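You operate a simulated robot arm through the tools that you are given. There is no shell and no other tool. Be economical: measure what you need, move in short steps, check, and stop when the job is done.

Carry out the task below with a simulated robot arm. There is one attempt and no reset: what you move stays moved.

## Task
Plug the toaster in and toast the rack's slice on setting 4.
Fine: white plug, socket three, switched on once it sits; the toast goes back in the rack.

The check looks at the end state, three seconds after you hand in, the way a careful person would. Anything else that was tipped, shoved, dropped, spilled or broken makes it a failure.

## Robot
A 6-joint arm with a two-finger parallel gripper, fixed in place. Base frame: the origin is at the foot of the arm, x ahead of it, y to its left, z up. Lengths are in m, angles in degrees, forces in N, time in s.
With the tool pointing down near the work surface it reaches from about 0.36 to 0.82 m from the base axis. Its first joint turns from -166.0 to 166.0 degrees. Payload 3.91 kg.
The tool frame sits at the grasp point between the pads (the TCP): z along the fingers, y along the line on which they close. The tips reach 0.03 m beyond it. Largest opening 0.11 m; finger width 0.02, thickness 0.01; the body of the gripper, 0.048 by 0.112 m, starts 0.055 m behind the TCP.
Orientation is that of the tool frame in the base frame, as a unit quaternion [x, y, z, w]. With the fingers straight down and closing along the base's y, the tool's x points along the base's -x, its y along +y and its z along -z.

## Interface
- The arm moves only by the tool servo_tool. Its argument "series" is a list of rows, each an object (a shift or turn left out is 0, a gripper value left out holds the last) with "translation": the shift along the tool's x, y, z in units of 250 mm (1.0 is 250 mm), a list of three; "rot": the turn, a rotation vector about the tool's x, y, z in units of 120 degrees (1.0 is 120 degrees), a list of three; "gripper": the opening, from 0 (shut) to 1 (fully open). In form: [{"translation": [tx, ty, tz], "rot": [ax, ay, az], "gripper": gripper}, ...]. A call has 1 to 20 rows; each row is the pose to reach, as a shift and turn from the pose commanded when the call began, along the tool's axes at that moment. A call with a number of a shift or a turn outside -1 to 1 is refused whole. Rows are played at 5 a second. More than 0.05 m and 8.6 degrees between two rows, or a gripper value outside its range, and nothing of the call is played. Where a pose cannot be reached the arm comes as near as it can. A force on the tool above 40 N (or 10 N above the force at the start of the call, whichever is more), or a blocked arm, ends the call early, and 0.2 s more pass. The fingers move at their own pace (about 0.045 m/s each) and stop on an object; they squeeze with about 38 N. The grip force told is the motor's: it shows also when the fingers shut on nothing. Time passes only in rows, and 0.2 s behind the last, so rows that repeat a pose let the fingers close. The reply holds the time, the measured pose of the TCP, the force on the tool along the base axes, the opening and the grip force, in the units named above and with some noise, with the torque about the TCP (base axes, N m) and any sound that the robot's microphone picked up.
- Cameras (640 x 400 px; columns grow to the right, rows downward): "scene" is fixed at [0.05, -0.4994, 1.5112]; the picture's right is [0.94, -0.33, 0.00], its down [-0.12, -0.33, -0.94] and it looks along [0.31, 0.88, -0.35] (base axes); focal length 325 px, centre (320, 200). "wrist" rides on the gripper at [0.077, 0.007, -0.114] in the tool frame; the picture's right is [-0.09, 1.00, 0.00], its down [-0.80, -0.07, -0.59] and it looks along [-0.59, -0.05, 0.80] (tool axes); focal length 270 px, centre (320, 200). There is no depth. A picture from a camera that has moved, and an enlarged one, comes with that camera's place and axes in the base frame and with its lens.
- camera(camera): a new picture of that camera. It takes no simulated time.
- move_column(by): slides the trunk up (or, below 0, down) by that many m; the arm rides with it, the base frame stays. It gives what a move gives, with no picture.
- inspect(camera, box): a new picture of the part [left, top, right, bottom] of that camera's present view, enlarged. It takes no simulated time.
- job_done(): hands the job in; it is judged then, once.

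Go step by step. Nothing tells you positions but the pictures and the camera data: compare them with the known pose of the tool, close in by small moves and look again before you grip or let go. The budget is 120 turns and 76 pictures, counting those below and the enlarged ones. Unless the task says otherwise, let go and move clear before handing in, and close with one line.

The tools are called as a command line: name --argument value ..., lists and objects as JSON in quotes. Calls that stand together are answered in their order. servo_tool: Moves the arm, as the interface text tells. Its arguments: {"type":"object","properties":{"series":{"type":"array"}},"required":["series"]} The other tools are called the same way: move_column (by) slides the trunk up or down; camera (camera) takes a picture; inspect (camera, box) takes an enlarged picture of a part of a camera's view; job_done () hands the job in.

At the start:

```text
time_s: 0.0
position: [0.3992, 0.1346, 1.4148]
tcp_rot: [0.0, 1.0, 0.0, 0.0]
ft_force: [0.1, 0.0, -0.6]
moment: [-0.02, 0.02, -0.01]
grip_width: 0.1098
grip_force: 0.0
trunk travel left (down, up): [-0.575, 0.035]
```

scene: 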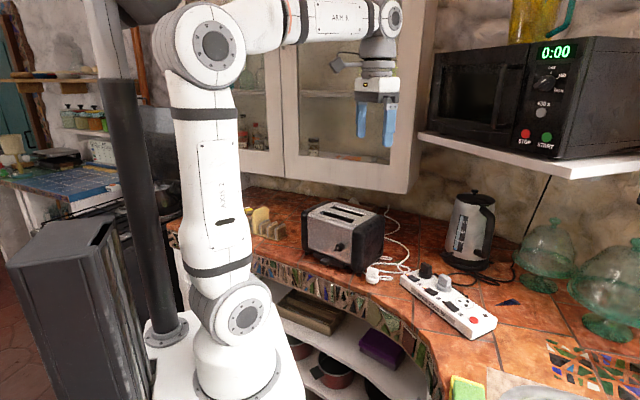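
wrist: 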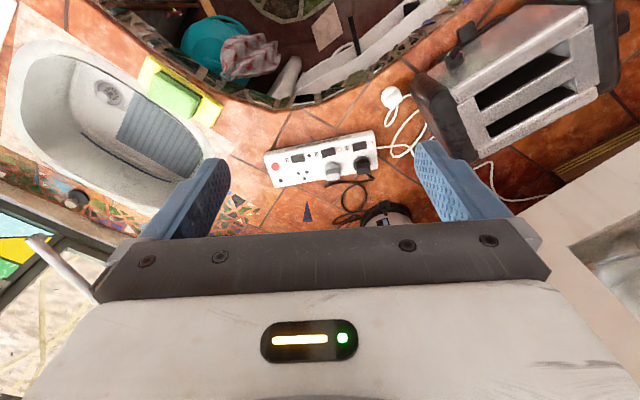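

I see a counter with a toaster, a rack with bread behind it, a white plug on its cord, and a power strip with sockets. I'll look closer at each before moving.

inspect --camera "scene" --box '[360, 240, 520, 340]'

inspect --camera "scene" --box '[230, 180, 390, 280]'

inspect --camera "wrist" --box '[250, 70, 450, 220]'

```text
4.00 times, centred on (440, 290) of scene
camera zoom: at [0.05, -0.4994, 1.5112], right [0.94, -0.33, 0.0], down [-0.12, -0.33, -0.94], along [0.31, 0.88, -0.35], focal length 1298 px, centre (-160, -160)
```

zoom: 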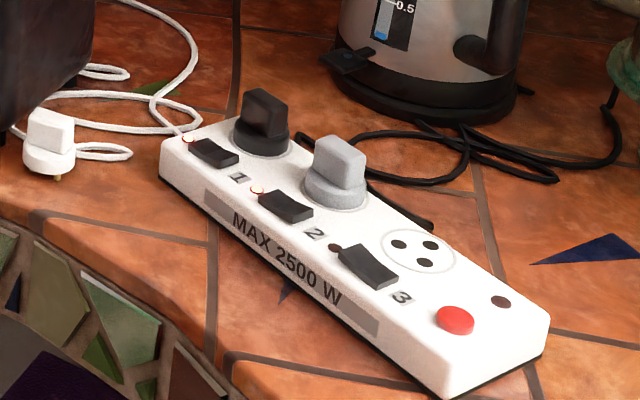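

```text
4.00 times, centred on (310, 230) of scene
camera zoom: at [0.05, -0.4994, 1.5112], right [0.94, -0.33, 0.0], down [-0.12, -0.33, -0.94], along [0.31, 0.88, -0.35], focal length 1298 px, centre (360, 80)
```

zoom: 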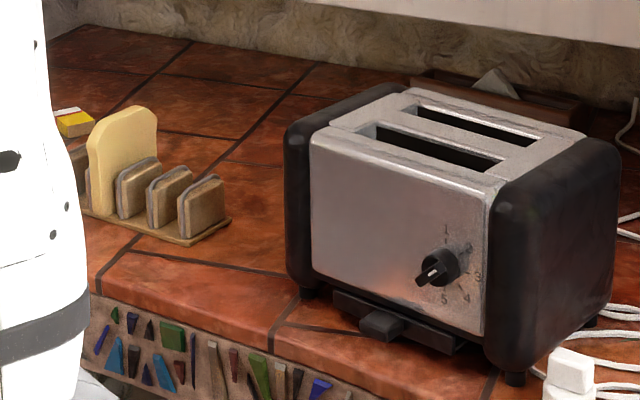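

```text
2.67 times, centred on (350, 145) of wrist
camera zoom: at [0.3217, 0.1404, 1.5298], right [0.09, 1.0, 0.0], down [0.8, -0.07, 0.59], along [0.59, -0.05, -0.8], focal length 721 px, centre (240, 347)
```

zoom: 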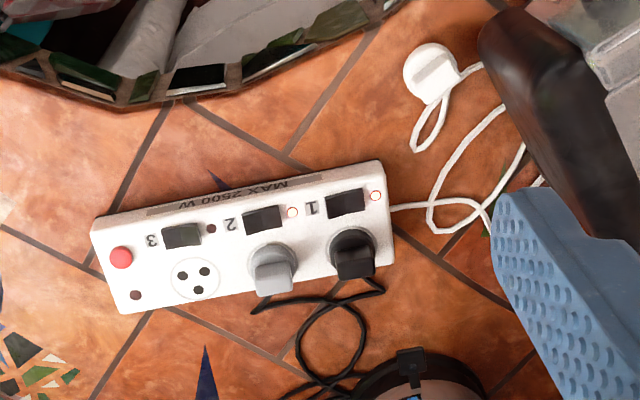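

The plug stands near (0.51, 0.29), and socket three is near (0.67, 0.07) at z≈0.93. I'll move above the plug and look from there.

servo_tool --series '[{"translation": [-0.06, 0.09, 0.11]}, {"translation": [-0.12, 0.18, 0.22]}, {"translation": [-0.18, 0.27, 0.33]}, {"translation": [-0.24, 0.36, 0.44]}, {"translation": [-0.3, 0.45, 0.55]}, {"translation": [-0.36, 0.54, 0.66]}, {"translation": [-0.42, 0.6, 0.77]}, {"translation": [-0.43, 0.61, 0.86]}]'

camera --camera "wrist"

camera --camera "scene"

```text
time_s: 1.8
position: [0.5049, 0.2863, 1.2002]
tcp_rot: [0.0, 1.0, 0.0, 0.001]
ft_force: [-0.4, -0.2, -0.8]
moment: [-0.02, 0.02, -0.01]
grip_width: 0.1102
grip_force: 0.1
trunk travel left (down, up): [-0.575, 0.035]
```

```text
70 pictures are left
camera wrist: at [0.4291, 0.2927, 1.3139], right [0.09, 1.0, 0.0], down [0.8, -0.07, 0.59], along [0.59, -0.05, -0.8], focal length 270 px, centre (320, 200)
```

wrist: 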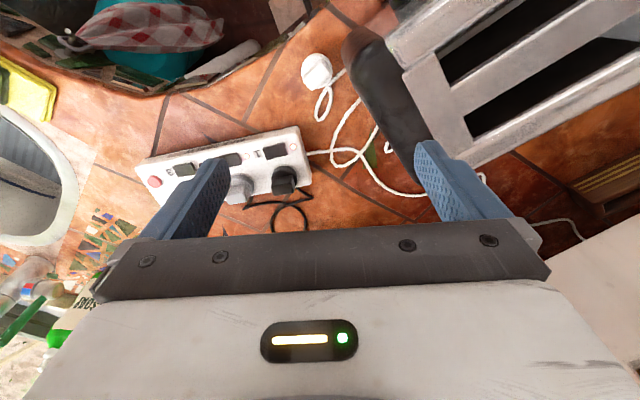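

```text
69 pictures are left
```

scene: 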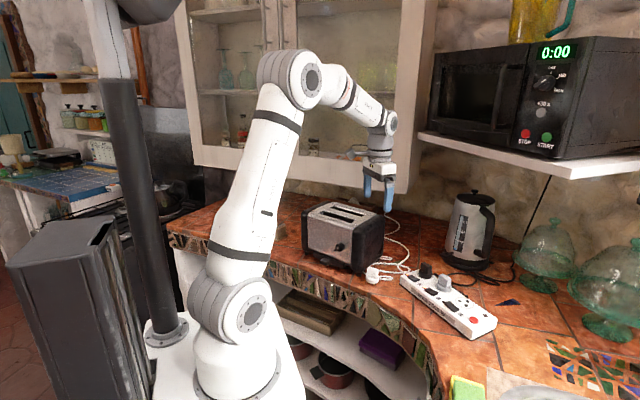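

The plug is almost under the tool. I'll zoom in on the plug and strip for their orientation.

inspect --camera "wrist" --box '[270, 30, 398, 110]'

inspect --camera "scene" --box '[356, 260, 404, 290]'

```text
5.00 times, centred on (334, 70) of wrist
camera zoom: at [0.4291, 0.2927, 1.3139], right [0.09, 1.0, 0.0], down [0.8, -0.07, 0.59], along [0.59, -0.05, -0.8], focal length 1351 px, centre (250, 850)
```

zoom: 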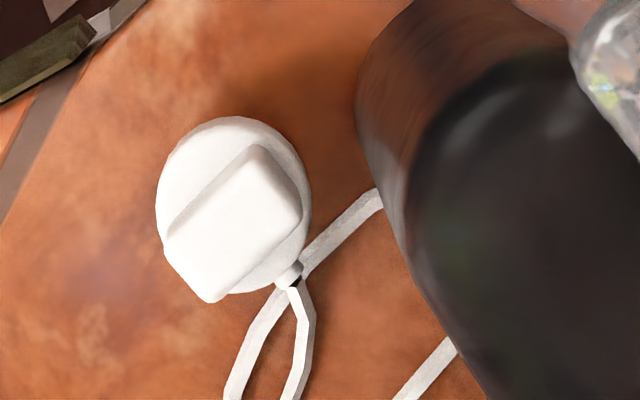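

```text
13.33 times, centred on (380, 275) of scene
camera zoom: at [0.05, -0.4994, 1.5112], right [0.94, -0.33, 0.0], down [-0.12, -0.33, -0.94], along [0.31, 0.88, -0.35], focal length 4328 px, centre (-480, -800)
```

zoom: 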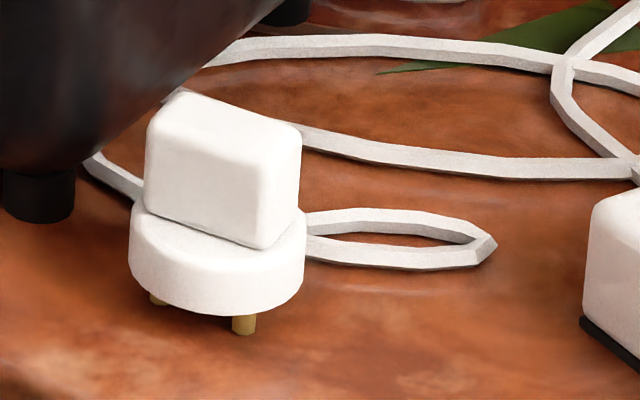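

The plug stands upright on its pins, its cord leaving at about 36° azimuth. I'll zoom in on the strip for the hole pattern and the other plugs' orientation.

inspect --camera "wrist" --box '[130, 110, 330, 235]'

inspect --camera "scene" --box '[430, 275, 500, 345]'

inspect --camera "scene" --box '[290, 190, 400, 280]'

```text
3.20 times, centred on (230, 172) of wrist
camera zoom: at [0.4291, 0.2927, 1.3139], right [0.09, 1.0, 0.0], down [0.8, -0.07, 0.59], along [0.59, -0.05, -0.8], focal length 865 px, centre (608, 288)
```

zoom: 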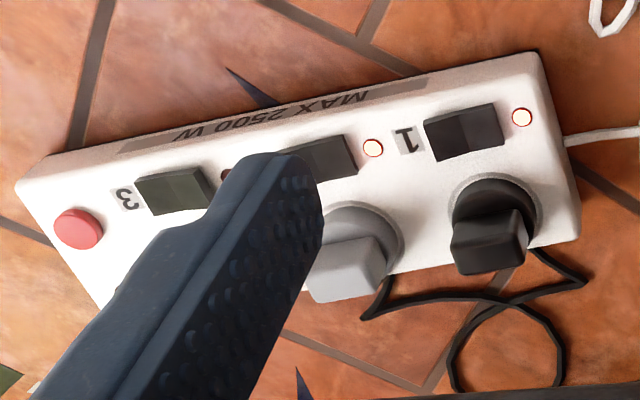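

```text
5.71 times, centred on (465, 310) of scene
camera zoom: at [0.05, -0.4994, 1.5112], right [0.94, -0.33, 0.0], down [-0.12, -0.33, -0.94], along [0.31, 0.88, -0.35], focal length 1855 px, centre (-509, -429)
```

zoom: 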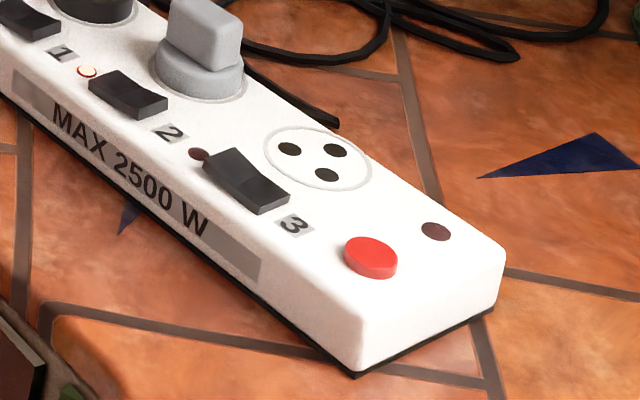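

```text
4.44 times, centred on (345, 235) of scene
camera zoom: at [0.05, -0.4994, 1.5112], right [0.94, -0.33, 0.0], down [-0.12, -0.33, -0.94], along [0.31, 0.88, -0.35], focal length 1443 px, centre (209, 44)
```

zoom: 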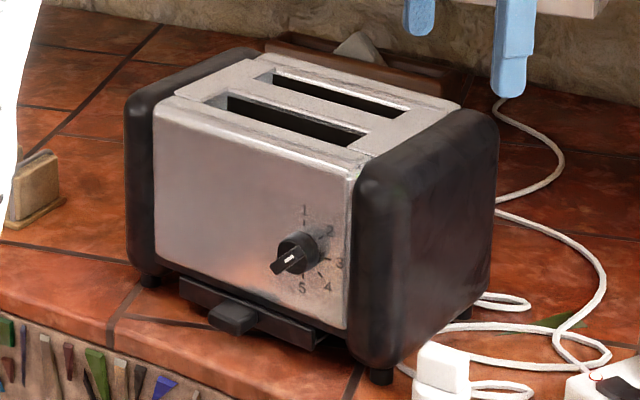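

The hole triangle's apex points away from the switches, and the plug's apex pin is on its cord side. I'll turn the tool about 126° so it closes along the cord direction, with the camera on the side away from the toaster.

servo_tool --series '[{"rot": [0, 0, -0.07]}, {"rot": [0, 0, -0.14]}, {"rot": [0, 0, -0.21]}, {"rot": [0, 0, -0.28]}, {"rot": [0, 0, -0.35]}, {"rot": [0, 0, -0.42]}, {"rot": [0, 0, -0.49]}, {"rot": [0, 0, -0.56]}, {"rot": [0, 0, -0.63]}, {"rot": [0, 0, -0.7]}, {"rot": [0, 0, -0.77]}, {"rot": [0, 0, -0.84]}, {"rot": [0, 0, -0.91]}, {"rot": [0, 0, -0.98]}, {"rot": [0, 0, -1.0], "gripper": 0.6}]'

camera --camera "wrist"

```text
time_s: 5.0
position: [0.5064, 0.2867, 1.2009]
tcp_rot: [0.867, -0.499, 0.0, -0.001]
ft_force: [-0.3, 0.1, -0.2]
moment: [0.01, 0.01, 0.01]
grip_width: 0.0753
grip_force: 0.0
trunk travel left (down, up): [-0.575, 0.035]
```

```text
63 pictures are left
camera wrist: at [0.5391, 0.216, 1.3146], right [-0.91, -0.42, 0.0], down [-0.34, 0.73, 0.59], along [-0.25, 0.54, -0.8], focal length 270 px, centre (320, 200)
```

wrist: 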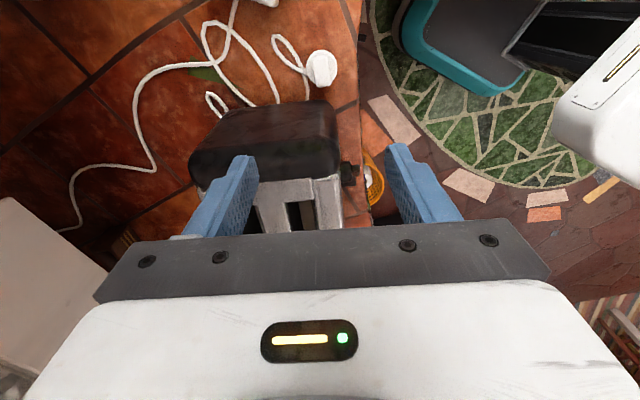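

inspect --camera "wrist" --box '[260, 30, 388, 110]'

```text
5.00 times, centred on (324, 70) of wrist
camera zoom: at [0.5391, 0.216, 1.3146], right [-0.91, -0.42, 0.0], down [-0.34, 0.73, 0.59], along [-0.25, 0.54, -0.8], focal length 1351 px, centre (300, 850)
```

zoom: 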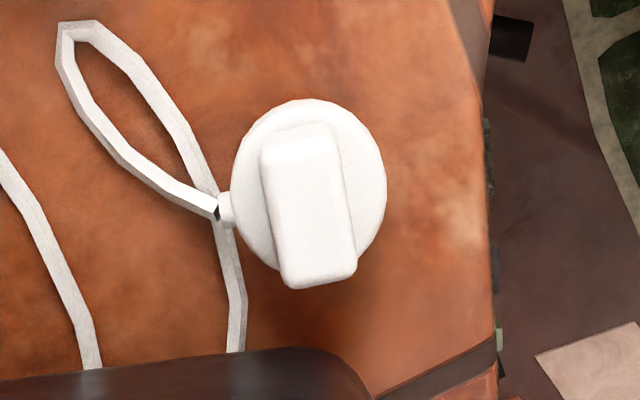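

The plug's block is centred at about (0.506, 0.283) with its long axis at 124°. I'll correct the position and yaw slightly and come down to just around its top.

servo_tool --series '[{"translation": [0.013, 0.01, 0.0], "rot": [0, 0, -0.033]}, {"translation": [0.013, 0.01, 0.16], "rot": [0, 0, -0.033]}, {"translation": [0.013, 0.01, 0.32], "rot": [0, 0, -0.033]}, {"translation": [0.013, 0.01, 0.48], "rot": [0, 0, -0.033]}, {"translation": [0.013, 0.01, 0.64], "rot": [0, 0, -0.033]}, {"translation": [0.013, 0.01, 0.8], "rot": [0, 0, -0.033]}, {"translation": [0.013, 0.01, 0.9], "rot": [0, 0, -0.033]}]'

inspect --camera "scene" --box '[340, 230, 420, 290]'

camera --camera "wrist"

```text
time_s: 6.4
position: [0.5065, 0.2835, 1.0191]
tcp_rot: [0.883, -0.468, 0.002, -0.004]
ft_force: [-6.6, -4.3, 18.0]
moment: [0.73, 0.17, 0.38]
grip_width: 0.0659
grip_force: 0.0
trunk travel left (down, up): [-0.575, 0.035]
stopped in row 6: the force on the tool passed its limit at 86 N (the readings are from after the stop); the commanded pose is now the measured one
```

```text
6.67 times, centred on (380, 260) of scene
camera zoom: at [0.05, -0.4994, 1.5112], right [0.94, -0.33, 0.0], down [-0.12, -0.33, -0.94], along [0.31, 0.88, -0.35], focal length 2164 px, centre (-80, -200)
```

zoom: 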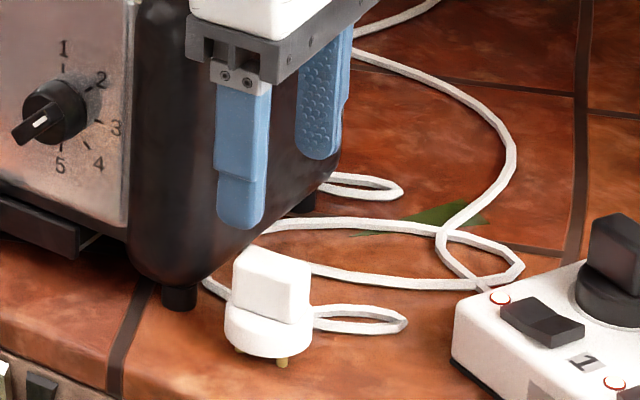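

```text
60 pictures are left
camera wrist: at [0.544, 0.2146, 1.1332], right [-0.87, -0.49, -0.01], down [-0.39, 0.7, 0.6], along [-0.28, 0.52, -0.8], focal length 270 px, centre (320, 200)
```

wrist: 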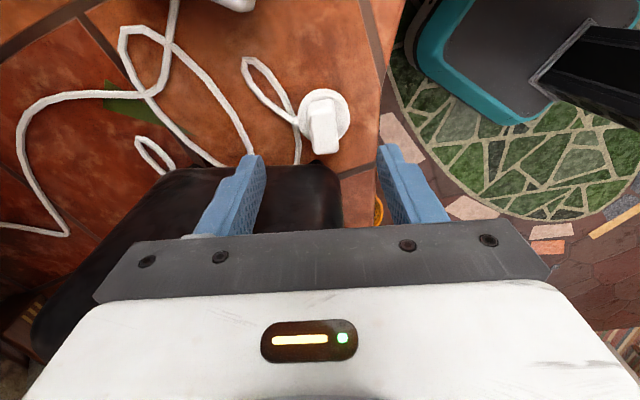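

The gripper body touched the top edge of the toaster's black end. I'll raise, tilt the tool 20° so the body leans away from the toaster, and check that nothing shifted.

servo_tool --series '[{"translation": [0, 0, -0.1]}, {"translation": [0.02, 0, -0.24]}, {"translation": [0.02, 0, -0.24], "rot": [0, -0.06, 0]}, {"translation": [0.02, 0, -0.24], "rot": [0, -0.12, 0]}, {"translation": [0.02, 0, -0.24], "rot": [0, -0.167, 0]}]'

camera --camera "wrist"

inspect --camera "scene" --box '[290, 190, 400, 280]'

```text
time_s: 7.6
position: [0.5095, 0.279, 1.0774]
tcp_rot: [0.87, -0.461, -0.153, -0.086]
ft_force: [0.7, 0.6, -0.6]
moment: [0.04, 0.03, 0.0]
grip_width: 0.066
grip_force: 0.1
trunk travel left (down, up): [-0.575, 0.035]
```

```text
59 pictures are left
camera wrist: at [0.5669, 0.1819, 1.1572], right [-0.87, -0.49, 0.02], down [-0.25, 0.49, 0.84], along [-0.42, 0.72, -0.55], focal length 270 px, centre (320, 200)
```

wrist: 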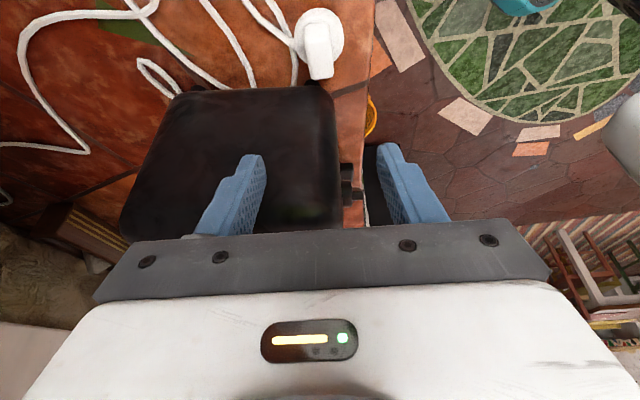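

```text
4.44 times, centred on (345, 235) of scene
camera zoom: at [0.05, -0.4994, 1.5112], right [0.94, -0.33, 0.0], down [-0.12, -0.33, -0.94], along [0.31, 0.88, -0.35], focal length 1443 px, centre (209, 44)
```

zoom: 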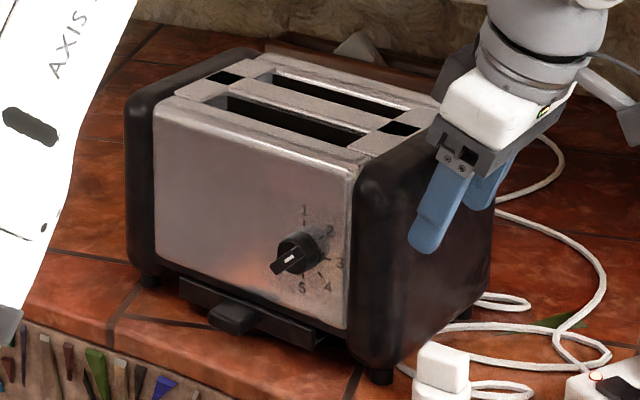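

The toaster hasn't moved. With the tilt, I'll come straight down (base −z) to the plug, stopping just above the flange.

servo_tool --series '[{"translation": [0.05, 0, 0.13]}, {"translation": [0.095, 0, 0.26]}, {"translation": [0.137, 0, 0.376]}, {"translation": [0.155, 0, 0.43]}]'

camera --camera "wrist"

inspect --camera "scene" --box '[340, 230, 420, 290]'

```text
time_s: 8.6
position: [0.5097, 0.2809, 0.9621]
tcp_rot: [0.87, -0.461, -0.153, -0.086]
ft_force: [0.5, 0.3, -0.3]
moment: [0.01, 0.01, 0.0]
grip_width: 0.066
grip_force: 0.1
trunk travel left (down, up): [-0.575, 0.035]
```

```text
57 pictures are left
camera wrist: at [0.5672, 0.1834, 1.0427], right [-0.87, -0.49, 0.02], down [-0.25, 0.49, 0.83], along [-0.42, 0.72, -0.55], focal length 270 px, centre (320, 200)
```

wrist: 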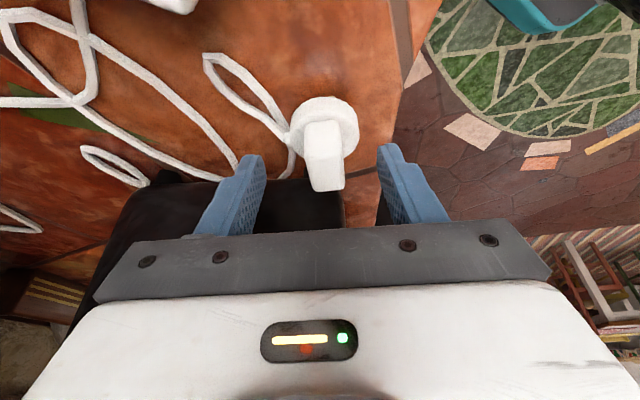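

```text
6.67 times, centred on (380, 260) of scene
camera zoom: at [0.05, -0.4994, 1.5112], right [0.94, -0.33, 0.0], down [-0.12, -0.33, -0.94], along [0.31, 0.88, -0.35], focal length 2164 px, centre (-80, -200)
```

zoom: 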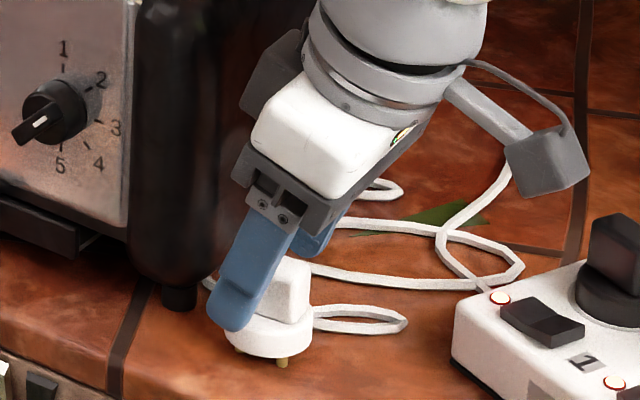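

The fingers straddle the block. I'll make one last small step down and close.

servo_tool --series '[{"translation": [0.026, 0, 0.037]}, {"translation": [0.026, 0, 0.037], "gripper": 0}, {"translation": [0.026, 0, 0.037], "gripper": 0}, {"translation": [0.026, 0, 0.037], "gripper": 0}, {"translation": [0.026, 0, 0.037], "gripper": 0}, {"translation": [0.026, 0, 0.037], "gripper": 0}]'

inspect --camera "scene" --box '[350, 245, 410, 290]'

```text
time_s: 10.0
position: [0.5106, 0.2779, 0.9519]
tcp_rot: [0.87, -0.461, -0.153, -0.085]
ft_force: [-0.2, 0.3, -1.1]
moment: [-0.02, 0.0, -0.02]
grip_width: 0.0393
grip_force: 38.2
trunk travel left (down, up): [-0.575, 0.035]
```

```text
8.89 times, centred on (380, 268) of scene
camera zoom: at [0.05, -0.4994, 1.5112], right [0.94, -0.33, 0.0], down [-0.12, -0.33, -0.94], along [0.31, 0.88, -0.35], focal length 2886 px, centre (-213, -400)
```

zoom: 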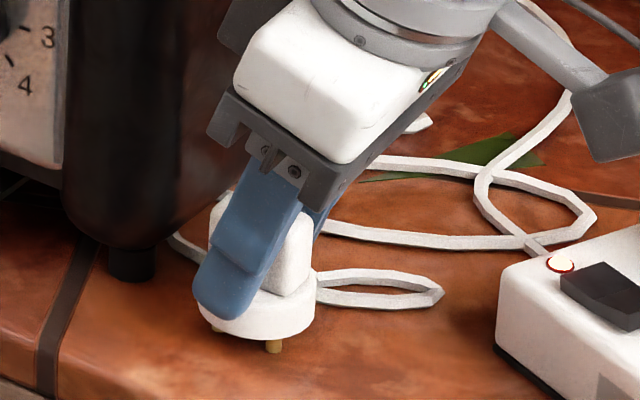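

The opening of 0.039 is wider than I expected for the block, so I'll check whether the tips are on the flange.

inspect --camera "wrist" --box '[240, 80, 400, 220]'

```text
2.86 times, centred on (320, 150) of wrist
camera zoom: at [0.5686, 0.1809, 1.0321], right [-0.87, -0.49, 0.02], down [-0.25, 0.49, 0.83], along [-0.42, 0.72, -0.55], focal length 772 px, centre (320, 343)
```

zoom: 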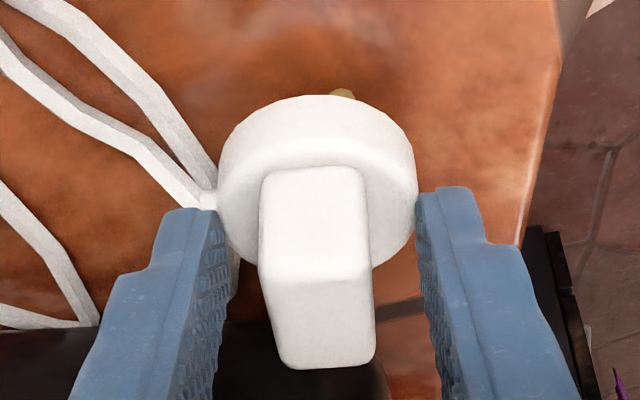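

The tips did catch the flange. I'll open, rise 8 mm and close on the block instead.

servo_tool --series '[{"gripper": 0.6}, {"gripper": 0.6}, {"gripper": 0.6, "translation": [-0.011, 0, -0.03]}, {"gripper": 0.1, "translation": [-0.011, 0, -0.03]}, {"gripper": 0, "translation": [-0.011, 0, -0.03]}, {"gripper": 0, "translation": [-0.011, 0, -0.03]}, {"gripper": 0, "translation": [-0.011, 0, -0.03]}, {"gripper": 0, "translation": [-0.011, 0, -0.03]}]'

inspect --camera "wrist" --box '[240, 80, 400, 220]'

```text
time_s: 11.8
position: [0.5102, 0.2782, 0.9594]
tcp_rot: [0.87, -0.461, -0.153, -0.086]
ft_force: [-0.5, 0.1, 1.8]
moment: [0.03, 0.04, -0.01]
grip_width: 0.0192
grip_force: 38.0
trunk travel left (down, up): [-0.575, 0.035]
```

```text
2.86 times, centred on (320, 150) of wrist
camera zoom: at [0.5683, 0.1808, 1.0405], right [-0.87, -0.49, 0.02], down [-0.25, 0.49, 0.83], along [-0.42, 0.72, -0.55], focal length 772 px, centre (320, 343)
```

zoom: 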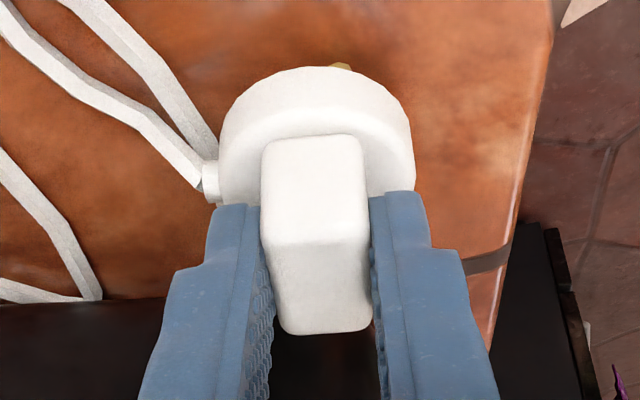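

The block is gripped, 19 mm wide. I'll lift 15 cm, carry the plug over socket three and turn it about −27° to match the hole pattern.

servo_tool --series '[{"translation": [-0.051, 0, -0.141]}, {"translation": [-0.102, 0, -0.282]}, {"translation": [-0.154, 0, -0.423]}, {"translation": [-0.205, 0, -0.564]}, {"translation": [-0.06, -0.006, -0.617], "rot": [0.015, 0, 0.041]}, {"translation": [0.086, -0.012, -0.67], "rot": [0.03, 0, 0.083]}, {"translation": [0.231, -0.018, -0.723], "rot": [0.045, 0, 0.125]}, {"translation": [0.377, -0.025, -0.776], "rot": [0.06, 0, 0.167]}, {"translation": [0.522, -0.032, -0.829], "rot": [0.076, 0, 0.209]}, {"translation": [0.668, -0.038, -0.882], "rot": [0.076, 0, 0.209]}, {"translation": [0.813, -0.044, -0.935], "rot": [0.076, 0, 0.209]}, {"translation": [0.813, -0.044, -0.935], "rot": [0.076, 0, 0.209]}]'

camera --camera "wrist"

camera --camera "scene"

```text
time_s: 14.4
position: [0.6733, 0.0586, 1.109]
tcp_rot: [0.739, -0.65, -0.13, -0.118]
ft_force: [-0.1, -0.2, -0.3]
moment: [0.01, -0.01, 0.01]
grip_width: 0.0
grip_force: 37.7
trunk travel left (down, up): [-0.575, 0.035]
```

```text
52 pictures are left
camera wrist: at [0.6802, -0.0539, 1.1902], right [-1.0, -0.05, 0.02], down [0.0, 0.55, 0.84], along [-0.05, 0.83, -0.55], focal length 270 px, centre (320, 200)
```

wrist: 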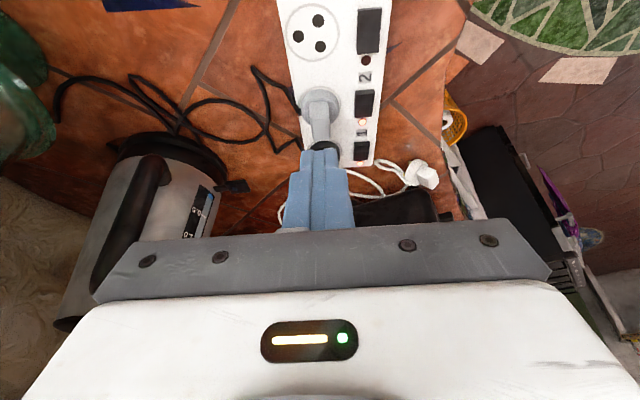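

```text
51 pictures are left
```

scene: 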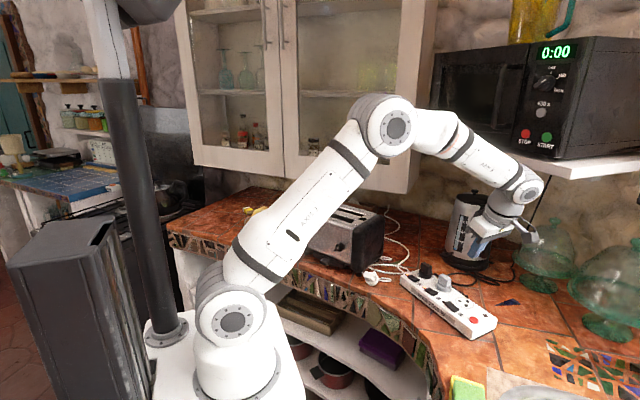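

The plug slipped out and stayed by the toaster. I'll measure the socket from here and check how the plug stands.

inspect --camera "wrist" --box '[250, 0, 410, 100]'

inspect --camera "wrist" --box '[350, 130, 478, 210]'

inspect --camera "scene" --box '[340, 240, 420, 290]'

```text
4.00 times, centred on (330, 50) of wrist
camera zoom: at [0.6802, -0.0539, 1.1902], right [-1.0, -0.05, 0.02], down [0.0, 0.55, 0.84], along [-0.05, 0.83, -0.55], focal length 1081 px, centre (280, 800)
```

zoom: 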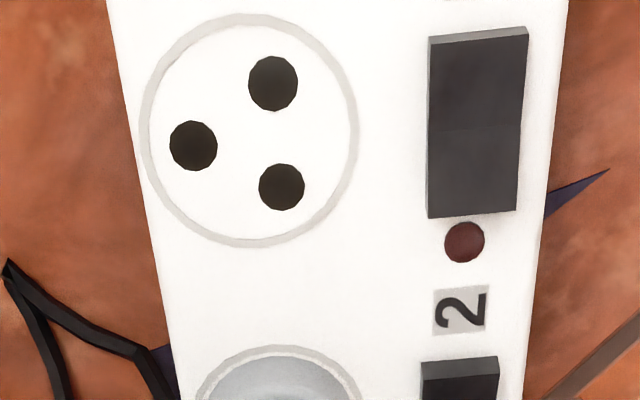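

```text
5.00 times, centred on (414, 170) of wrist
camera zoom: at [0.6802, -0.0539, 1.1902], right [-1.0, -0.05, 0.02], down [0.0, 0.55, 0.84], along [-0.05, 0.83, -0.55], focal length 1351 px, centre (-150, 350)
```

zoom: 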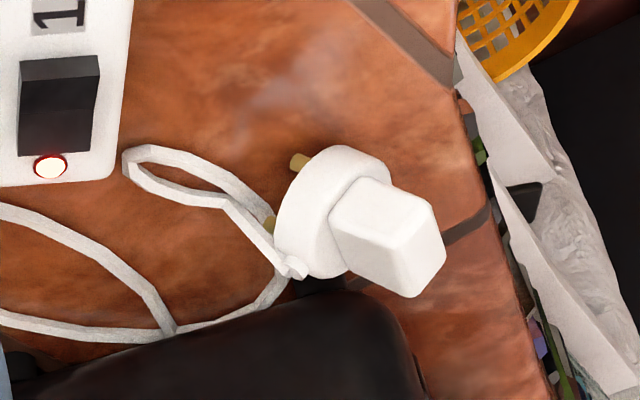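

```text
8.00 times, centred on (380, 265) of scene
camera zoom: at [0.05, -0.4994, 1.5112], right [0.94, -0.33, 0.0], down [-0.12, -0.33, -0.94], along [0.31, 0.88, -0.35], focal length 2597 px, centre (-160, -320)
```

zoom: 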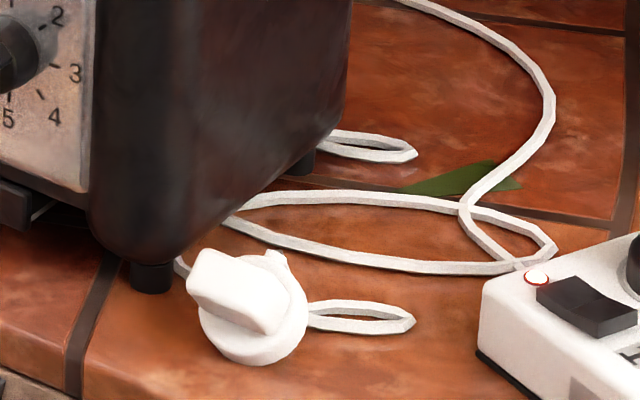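

The plug now leans about 42° on two pins and its flange rim, still beside its original spot, so it's recoverable. I'll go back near it, reverse the yaw, and look closely.

servo_tool --series '[{"translation": [-0.1, 0.1, 0.03], "rot": [-0.019, 0, -0.052]}, {"translation": [-0.2, 0.2, 0.06], "rot": [-0.038, 0, -0.104]}, {"translation": [-0.3, 0.3, 0.09], "rot": [-0.057, 0, -0.157]}, {"translation": [-0.4, 0.4, 0.12], "rot": [-0.076, 0, -0.209]}, {"translation": [-0.5, 0.5, 0.15], "rot": [-0.076, 0, -0.209]}, {"translation": [-0.6, 0.6, 0.18], "rot": [-0.076, 0, -0.209]}, {"translation": [-0.713, 0.721, 0.214], "rot": [-0.076, 0, -0.209], "gripper": 0.5}, {"translation": [-0.713, 0.721, 0.214], "rot": [-0.076, 0, -0.209], "gripper": 0.5}]'

camera --camera "wrist"

```text
time_s: 16.2
position: [0.4681, 0.219, 1.1196]
tcp_rot: [0.87, -0.461, -0.153, -0.085]
ft_force: [0.6, -0.2, 0.0]
moment: [0.02, -0.01, 0.01]
grip_width: 0.0504
grip_force: 0.0
trunk travel left (down, up): [-0.575, 0.035]
```

```text
47 pictures are left
camera wrist: at [0.5258, 0.1217, 1.2004], right [-0.87, -0.49, 0.02], down [-0.25, 0.49, 0.83], along [-0.42, 0.72, -0.55], focal length 270 px, centre (320, 200)
```

wrist: 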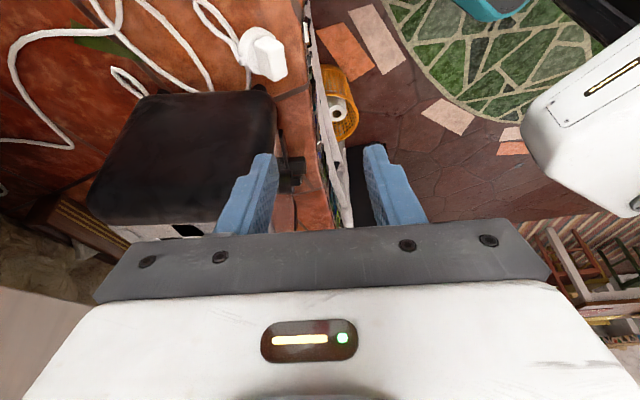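

servo_tool --series '[{"rot": [0.07, 0, 0]}, {"rot": [0.14, 0, 0]}, {"rot": [0.21, 0, 0]}, {"rot": [0.28, 0, 0]}, {"rot": [0.35, 0, 0]}, {"rot": [0.35, 0, 0]}]'

inspect --camera "wrist" --box '[160, 0, 480, 200]'

inspect --camera "scene" --box '[280, 170, 440, 290]'

```text
time_s: 17.6
position: [0.4751, 0.2247, 1.1541]
tcp_rot: [0.783, -0.486, 0.021, -0.388]
ft_force: [0.5, -0.4, -0.4]
moment: [0.03, 0.0, -0.01]
grip_width: 0.0546
grip_force: 0.1
out of reach, approached as far as the arm can: row 5, 6
trunk travel left (down, up): [-0.575, 0.035]
```

```text
2.00 times, centred on (320, 100) of wrist
camera zoom: at [0.4644, 0.0947, 1.203], right [-0.79, -0.15, -0.6], down [-0.61, 0.29, 0.73], along [0.06, 0.94, -0.32], focal length 541 px, centre (320, 400)
```

zoom: 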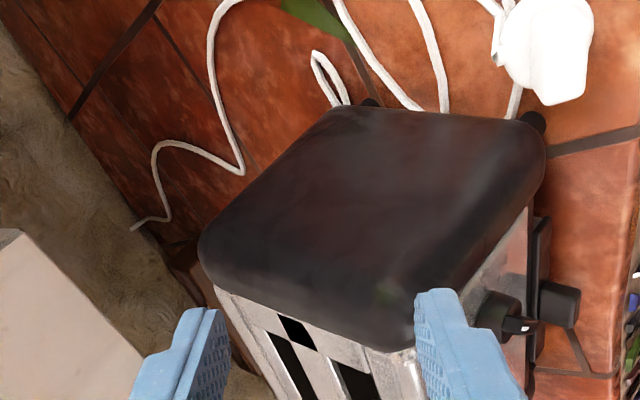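

```text
3.33 times, centred on (360, 230) of scene
camera zoom: at [0.05, -0.4994, 1.5112], right [0.94, -0.33, 0.0], down [-0.12, -0.33, -0.94], along [0.31, 0.88, -0.35], focal length 1082 px, centre (187, 100)
```

zoom: 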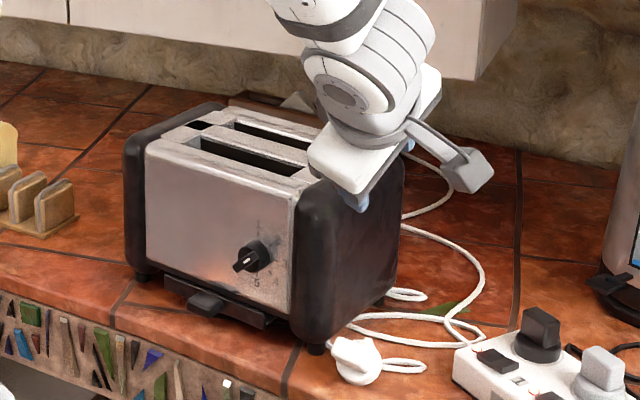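

Leaning that far is out of reach, so I'll undo it. Instead I'll push the plug upright with closed fingers from its leaning side.

servo_tool --series '[{"rot": [-0.07, 0, 0], "gripper": 0}, {"rot": [-0.14, 0, 0], "gripper": 0}, {"rot": [-0.21, 0, 0], "gripper": 0}, {"rot": [-0.28, 0, 0], "gripper": 0}, {"rot": [-0.35, 0, 0], "gripper": 0}, {"rot": [-0.35, 0, 0], "gripper": 0}]'

inspect --camera "wrist" --box '[210, 0, 338, 100]'

```text
time_s: 19.0
position: [0.4745, 0.2245, 1.1559]
tcp_rot: [0.87, -0.461, -0.152, -0.084]
ft_force: [1.6, 0.2, -0.3]
moment: [-0.02, 0.02, 0.0]
grip_width: 0.0001
grip_force: 37.8
trunk travel left (down, up): [-0.575, 0.035]
```

```text
4.00 times, centred on (274, 50) of wrist
camera zoom: at [0.5317, 0.1271, 1.2358], right [-0.87, -0.49, 0.02], down [-0.25, 0.49, 0.83], along [-0.42, 0.72, -0.55], focal length 1081 px, centre (504, 800)
```

zoom: 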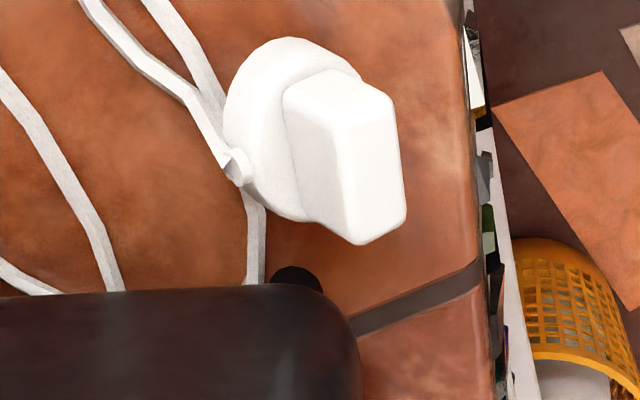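

The plug leans toward az ≈211°, its block end near (0.48, 0.272, 0.93). I'll lower the closed fingers just in front of it.

servo_tool --series '[{"translation": [0.031, 0, 0.135]}, {"translation": [0.062, 0, 0.27]}, {"translation": [0.093, -0.002, 0.405]}, {"translation": [0.124, -0.003, 0.54]}, {"translation": [0.155, -0.004, 0.675]}, {"translation": [0.185, -0.005, 0.81]}]'

inspect --camera "wrist" --box '[200, 50, 440, 220]'

inspect --camera "scene" --box '[340, 240, 420, 290]'

```text
time_s: 20.4
position: [0.4626, 0.2469, 0.9494]
tcp_rot: [0.87, -0.462, -0.152, -0.086]
ft_force: [0.9, 0.2, 0.9]
moment: [0.02, 0.0, 0.02]
grip_width: 0.0
grip_force: 37.6
trunk travel left (down, up): [-0.575, 0.035]
```

```text
2.35 times, centred on (320, 135) of wrist
camera zoom: at [0.5198, 0.1497, 1.0303], right [-0.87, -0.49, 0.02], down [-0.25, 0.49, 0.83], along [-0.42, 0.72, -0.55], focal length 636 px, centre (320, 353)
```

zoom: 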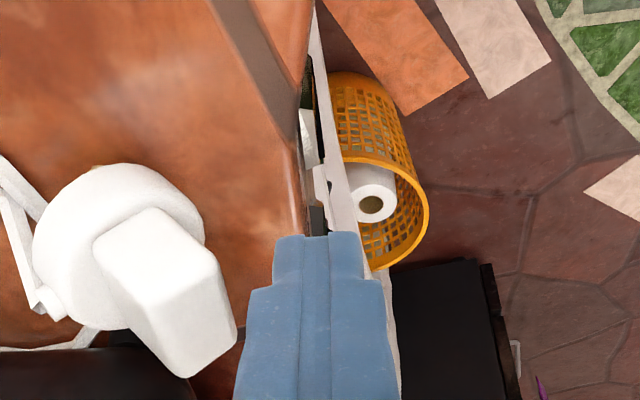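

```text
8.00 times, centred on (380, 265) of scene
camera zoom: at [0.05, -0.4994, 1.5112], right [0.94, -0.33, 0.0], down [-0.12, -0.33, -0.94], along [0.31, 0.88, -0.35], focal length 2597 px, centre (-160, -320)
```

zoom: 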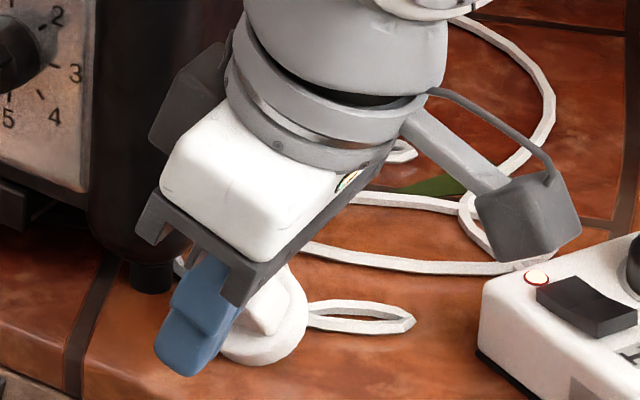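

servo_tool --series '[{"translation": [0, -0.03, 0]}, {"translation": [0, -0.06, 0]}, {"translation": [0, -0.08, 0]}]'

inspect --camera "wrist" --box '[200, 50, 440, 220]'

```text
time_s: 21.2
position: [0.4782, 0.2582, 0.9488]
tcp_rot: [0.87, -0.461, -0.152, -0.084]
ft_force: [-0.2, 0.0, 1.1]
moment: [-0.01, 0.01, -0.01]
grip_width: 0.0003
grip_force: 38.1
trunk travel left (down, up): [-0.575, 0.035]
```

```text
2.35 times, centred on (320, 135) of wrist
camera zoom: at [0.5361, 0.1609, 1.0298], right [-0.87, -0.49, 0.02], down [-0.25, 0.49, 0.83], along [-0.42, 0.72, -0.55], focal length 636 px, centre (320, 353)
```

zoom: 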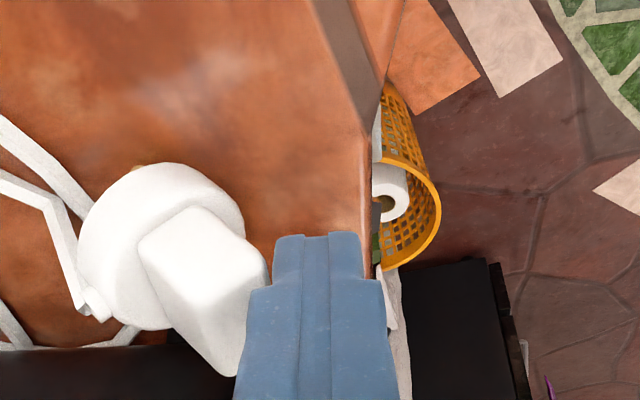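

Pushing made it slide rather than rise. I'll open fully, straddle it from above at block height, and let the squeeze between the pads bring it upright.

servo_tool --series '[{"translation": [-0.034, 0.02, -0.094]}, {"translation": [-0.068, 0.02, -0.188]}, {"translation": [-0.068, -0.1, -0.188], "gripper": 1}, {"translation": [-0.068, -0.16, -0.188], "gripper": 1}, {"translation": [-0.068, -0.16, -0.188], "gripper": 1}, {"translation": [-0.068, -0.16, -0.188], "gripper": 1}, {"translation": [-0.04, -0.16, -0.109], "gripper": 1}, {"translation": [-0.011, -0.16, -0.03], "gripper": 1}]'

inspect --camera "wrist" --box '[200, 50, 440, 220]'

```text
time_s: 23.0
position: [0.5116, 0.2805, 0.9566]
tcp_rot: [0.87, -0.461, -0.152, -0.085]
ft_force: [0.2, -0.2, 0.6]
moment: [0.01, -0.01, 0.02]
grip_width: 0.1097
grip_force: 0.1
trunk travel left (down, up): [-0.575, 0.035]
```

```text
2.35 times, centred on (320, 135) of wrist
camera zoom: at [0.5694, 0.1837, 1.0376], right [-0.87, -0.49, 0.02], down [-0.25, 0.49, 0.83], along [-0.42, 0.72, -0.55], focal length 636 px, centre (320, 353)
```

zoom: 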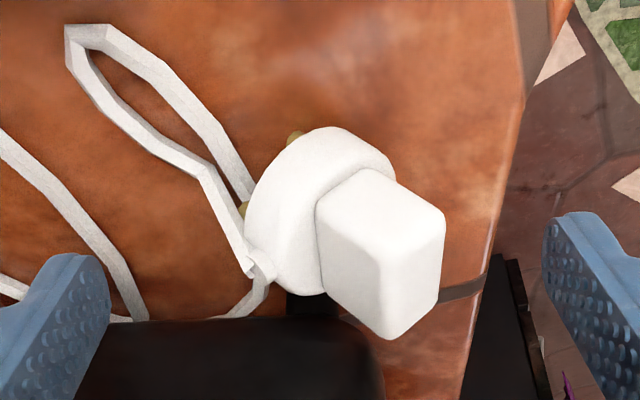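

servo_tool --series '[{"gripper": 0.8}, {"gripper": 0.65}, {"gripper": 0.5}, {"gripper": 0.4}, {"gripper": 0.3}, {"gripper": 0.3}]'

inspect --camera "wrist" --box '[200, 50, 440, 220]'

```text
time_s: 24.4
position: [0.5118, 0.2811, 0.9557]
tcp_rot: [0.87, -0.461, -0.152, -0.085]
ft_force: [-0.2, -0.5, -0.2]
moment: [-0.01, -0.04, 0.01]
grip_width: 0.033
grip_force: 0.0
trunk travel left (down, up): [-0.575, 0.035]
```

```text
2.35 times, centred on (320, 135) of wrist
camera zoom: at [0.5689, 0.1835, 1.0376], right [-0.87, -0.49, 0.02], down [-0.25, 0.49, 0.83], along [-0.42, 0.72, -0.55], focal length 636 px, centre (320, 353)
```

zoom: 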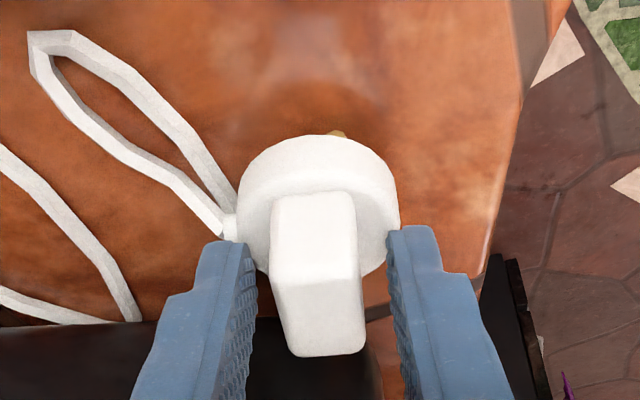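

The squeeze brought the plug upright between the pads. I'll close fully and lift slowly by 2 cm to check the hold.

servo_tool --series '[{"gripper": 0.15}, {"gripper": 0}, {"gripper": 0}, {"gripper": 0}, {"gripper": 0}, {"translation": [-0.007, 0, -0.019]}, {"translation": [-0.014, 0, -0.038]}, {"translation": [-0.021, 0, -0.057]}, {"translation": [-0.027, 0, -0.075]}]'

inspect --camera "wrist" --box '[200, 50, 440, 220]'

```text
time_s: 26.4
position: [0.5116, 0.2812, 0.9757]
tcp_rot: [0.87, -0.462, -0.152, -0.085]
ft_force: [0.8, -0.1, -0.7]
moment: [0.0, -0.05, 0.03]
grip_width: 0.0193
grip_force: 38.2
trunk travel left (down, up): [-0.575, 0.035]
```

```text
2.35 times, centred on (320, 135) of wrist
camera zoom: at [0.569, 0.1837, 1.0579], right [-0.87, -0.49, 0.02], down [-0.25, 0.49, 0.83], along [-0.42, 0.72, -0.55], focal length 636 px, centre (320, 353)
```

zoom: 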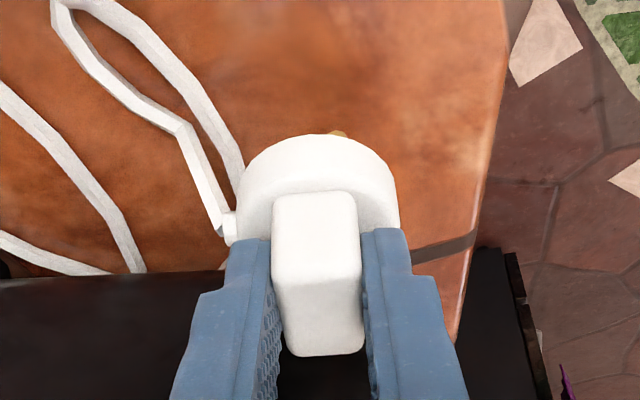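

It's holding. I'll continue lifting at a gentle pace.

servo_tool --series '[{"translation": [-0.02, 0, -0.054]}, {"translation": [-0.04, 0, -0.109]}, {"translation": [-0.059, 0, -0.163]}, {"translation": [-0.079, 0, -0.217]}, {"translation": [-0.099, 0, -0.271]}, {"translation": [-0.119, 0, -0.326]}, {"translation": [-0.138, 0, -0.38]}, {"translation": [-0.158, 0, -0.434]}, {"translation": [-0.178, 0, -0.489]}]'

```text
time_s: 28.4
position: [0.5105, 0.2789, 1.1066]
tcp_rot: [0.87, -0.462, -0.152, -0.086]
ft_force: [0.3, -0.1, -0.6]
moment: [0.0, 0.02, -0.02]
grip_width: 0.0194
grip_force: 37.8
trunk travel left (down, up): [-0.575, 0.035]
```

Still held. I'll carry it gently toward socket three with the yaw correction, then check from above.

servo_tool --series '[{"translation": [0.06, -0.003, -0.022]}, {"translation": [0.12, -0.006, -0.044]}, {"translation": [0.18, -0.01, -0.066], "rot": [0.01, 0, 0.028]}, {"translation": [0.24, -0.013, -0.088], "rot": [0.02, 0, 0.055]}, {"translation": [0.3, -0.016, -0.11], "rot": [0.03, 0, 0.083]}, {"translation": [0.36, -0.02, -0.131], "rot": [0.04, 0, 0.11]}, {"translation": [0.43, -0.023, -0.157], "rot": [0.05, 0, 0.138]}, {"translation": [0.5, -0.027, -0.182], "rot": [0.06, 0, 0.165]}, {"translation": [0.57, -0.031, -0.208], "rot": [0.07, 0, 0.193]}, {"translation": [0.64, -0.035, -0.234], "rot": [0.0737, 0, 0.2027]}, {"translation": [0.71, -0.039, -0.259], "rot": [0.0737, 0, 0.2027]}, {"translation": [0.78, -0.042, -0.285], "rot": [0.0737, 0, 0.2027]}, {"translation": [0.85, -0.046, -0.31], "rot": [0.0737, 0, 0.2027]}, {"translation": [0.918, -0.05, -0.335], "rot": [0.0737, 0, 0.2027]}]'

camera --camera "wrist"

```text
time_s: 31.4
position: [0.6587, 0.0825, 1.1065]
tcp_rot: [0.744, -0.645, -0.132, -0.117]
ft_force: [-1.0, -0.8, -0.6]
moment: [-0.01, 0.02, -0.01]
grip_width: 0.0194
grip_force: 38.4
trunk travel left (down, up): [-0.575, 0.035]
```

```text
37 pictures are left
camera wrist: at [0.6681, -0.0284, 1.1873], right [-1.0, -0.06, 0.03], down [-0.01, 0.55, 0.84], along [-0.06, 0.83, -0.55], focal length 270 px, centre (320, 200)
```

wrist: 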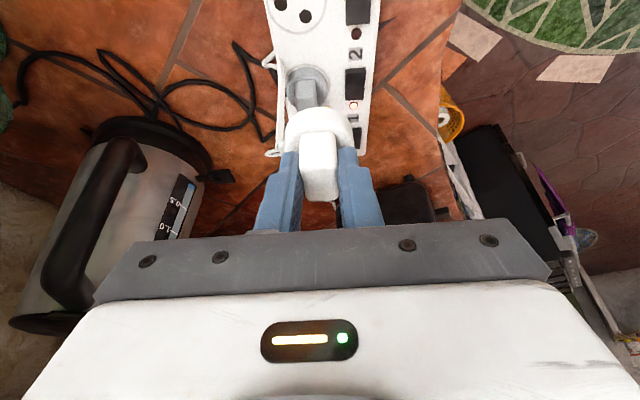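

servo_tool --series '[{"translation": [0.05, -0.026, 0.0]}, {"translation": [0.09, -0.052, 0.07]}, {"translation": [0.13, -0.052, 0.14]}, {"translation": [0.17, -0.052, 0.21]}, {"translation": [0.2, -0.052, 0.287]}, {"translation": [0.2, -0.052, 0.287]}]'

inspect --camera "wrist" --box '[240, 60, 400, 220]'

inspect --camera "scene" --box '[430, 260, 500, 330]'

```text
time_s: 32.8
position: [0.6748, 0.0653, 1.0211]
tcp_rot: [0.744, -0.644, -0.131, -0.117]
ft_force: [0.0, 0.5, -1.2]
moment: [-0.02, 0.02, 0.01]
grip_width: 0.0193
grip_force: 38.3
trunk travel left (down, up): [-0.575, 0.035]
```

```text
2.50 times, centred on (320, 140) of wrist
camera zoom: at [0.6841, -0.0471, 1.1022], right [-1.0, -0.06, 0.02], down [-0.01, 0.55, 0.84], along [-0.06, 0.83, -0.55], focal length 676 px, centre (320, 350)
```

zoom: 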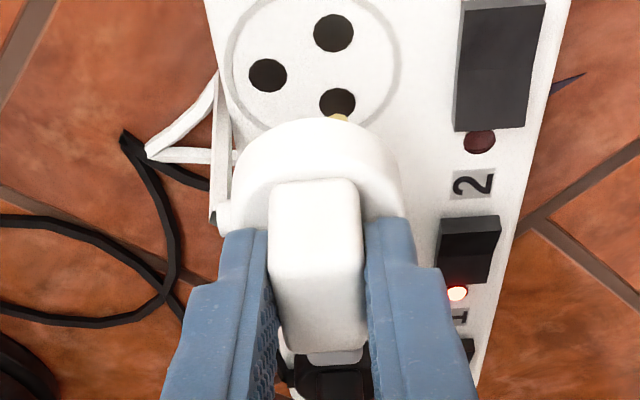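

```text
5.71 times, centred on (465, 295) of scene
camera zoom: at [0.05, -0.4994, 1.5112], right [0.94, -0.33, 0.0], down [-0.12, -0.33, -0.94], along [0.31, 0.88, -0.35], focal length 1855 px, centre (-509, -343)
```

zoom: 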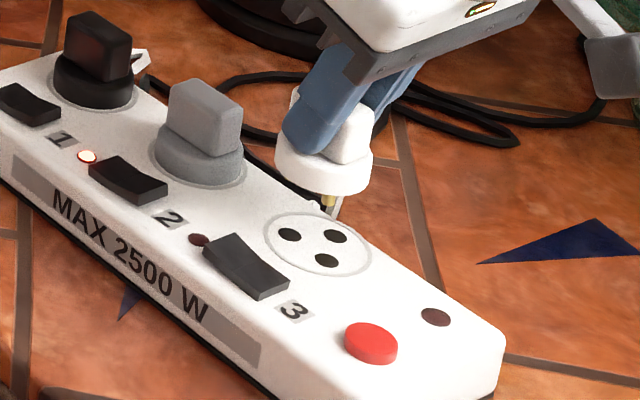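

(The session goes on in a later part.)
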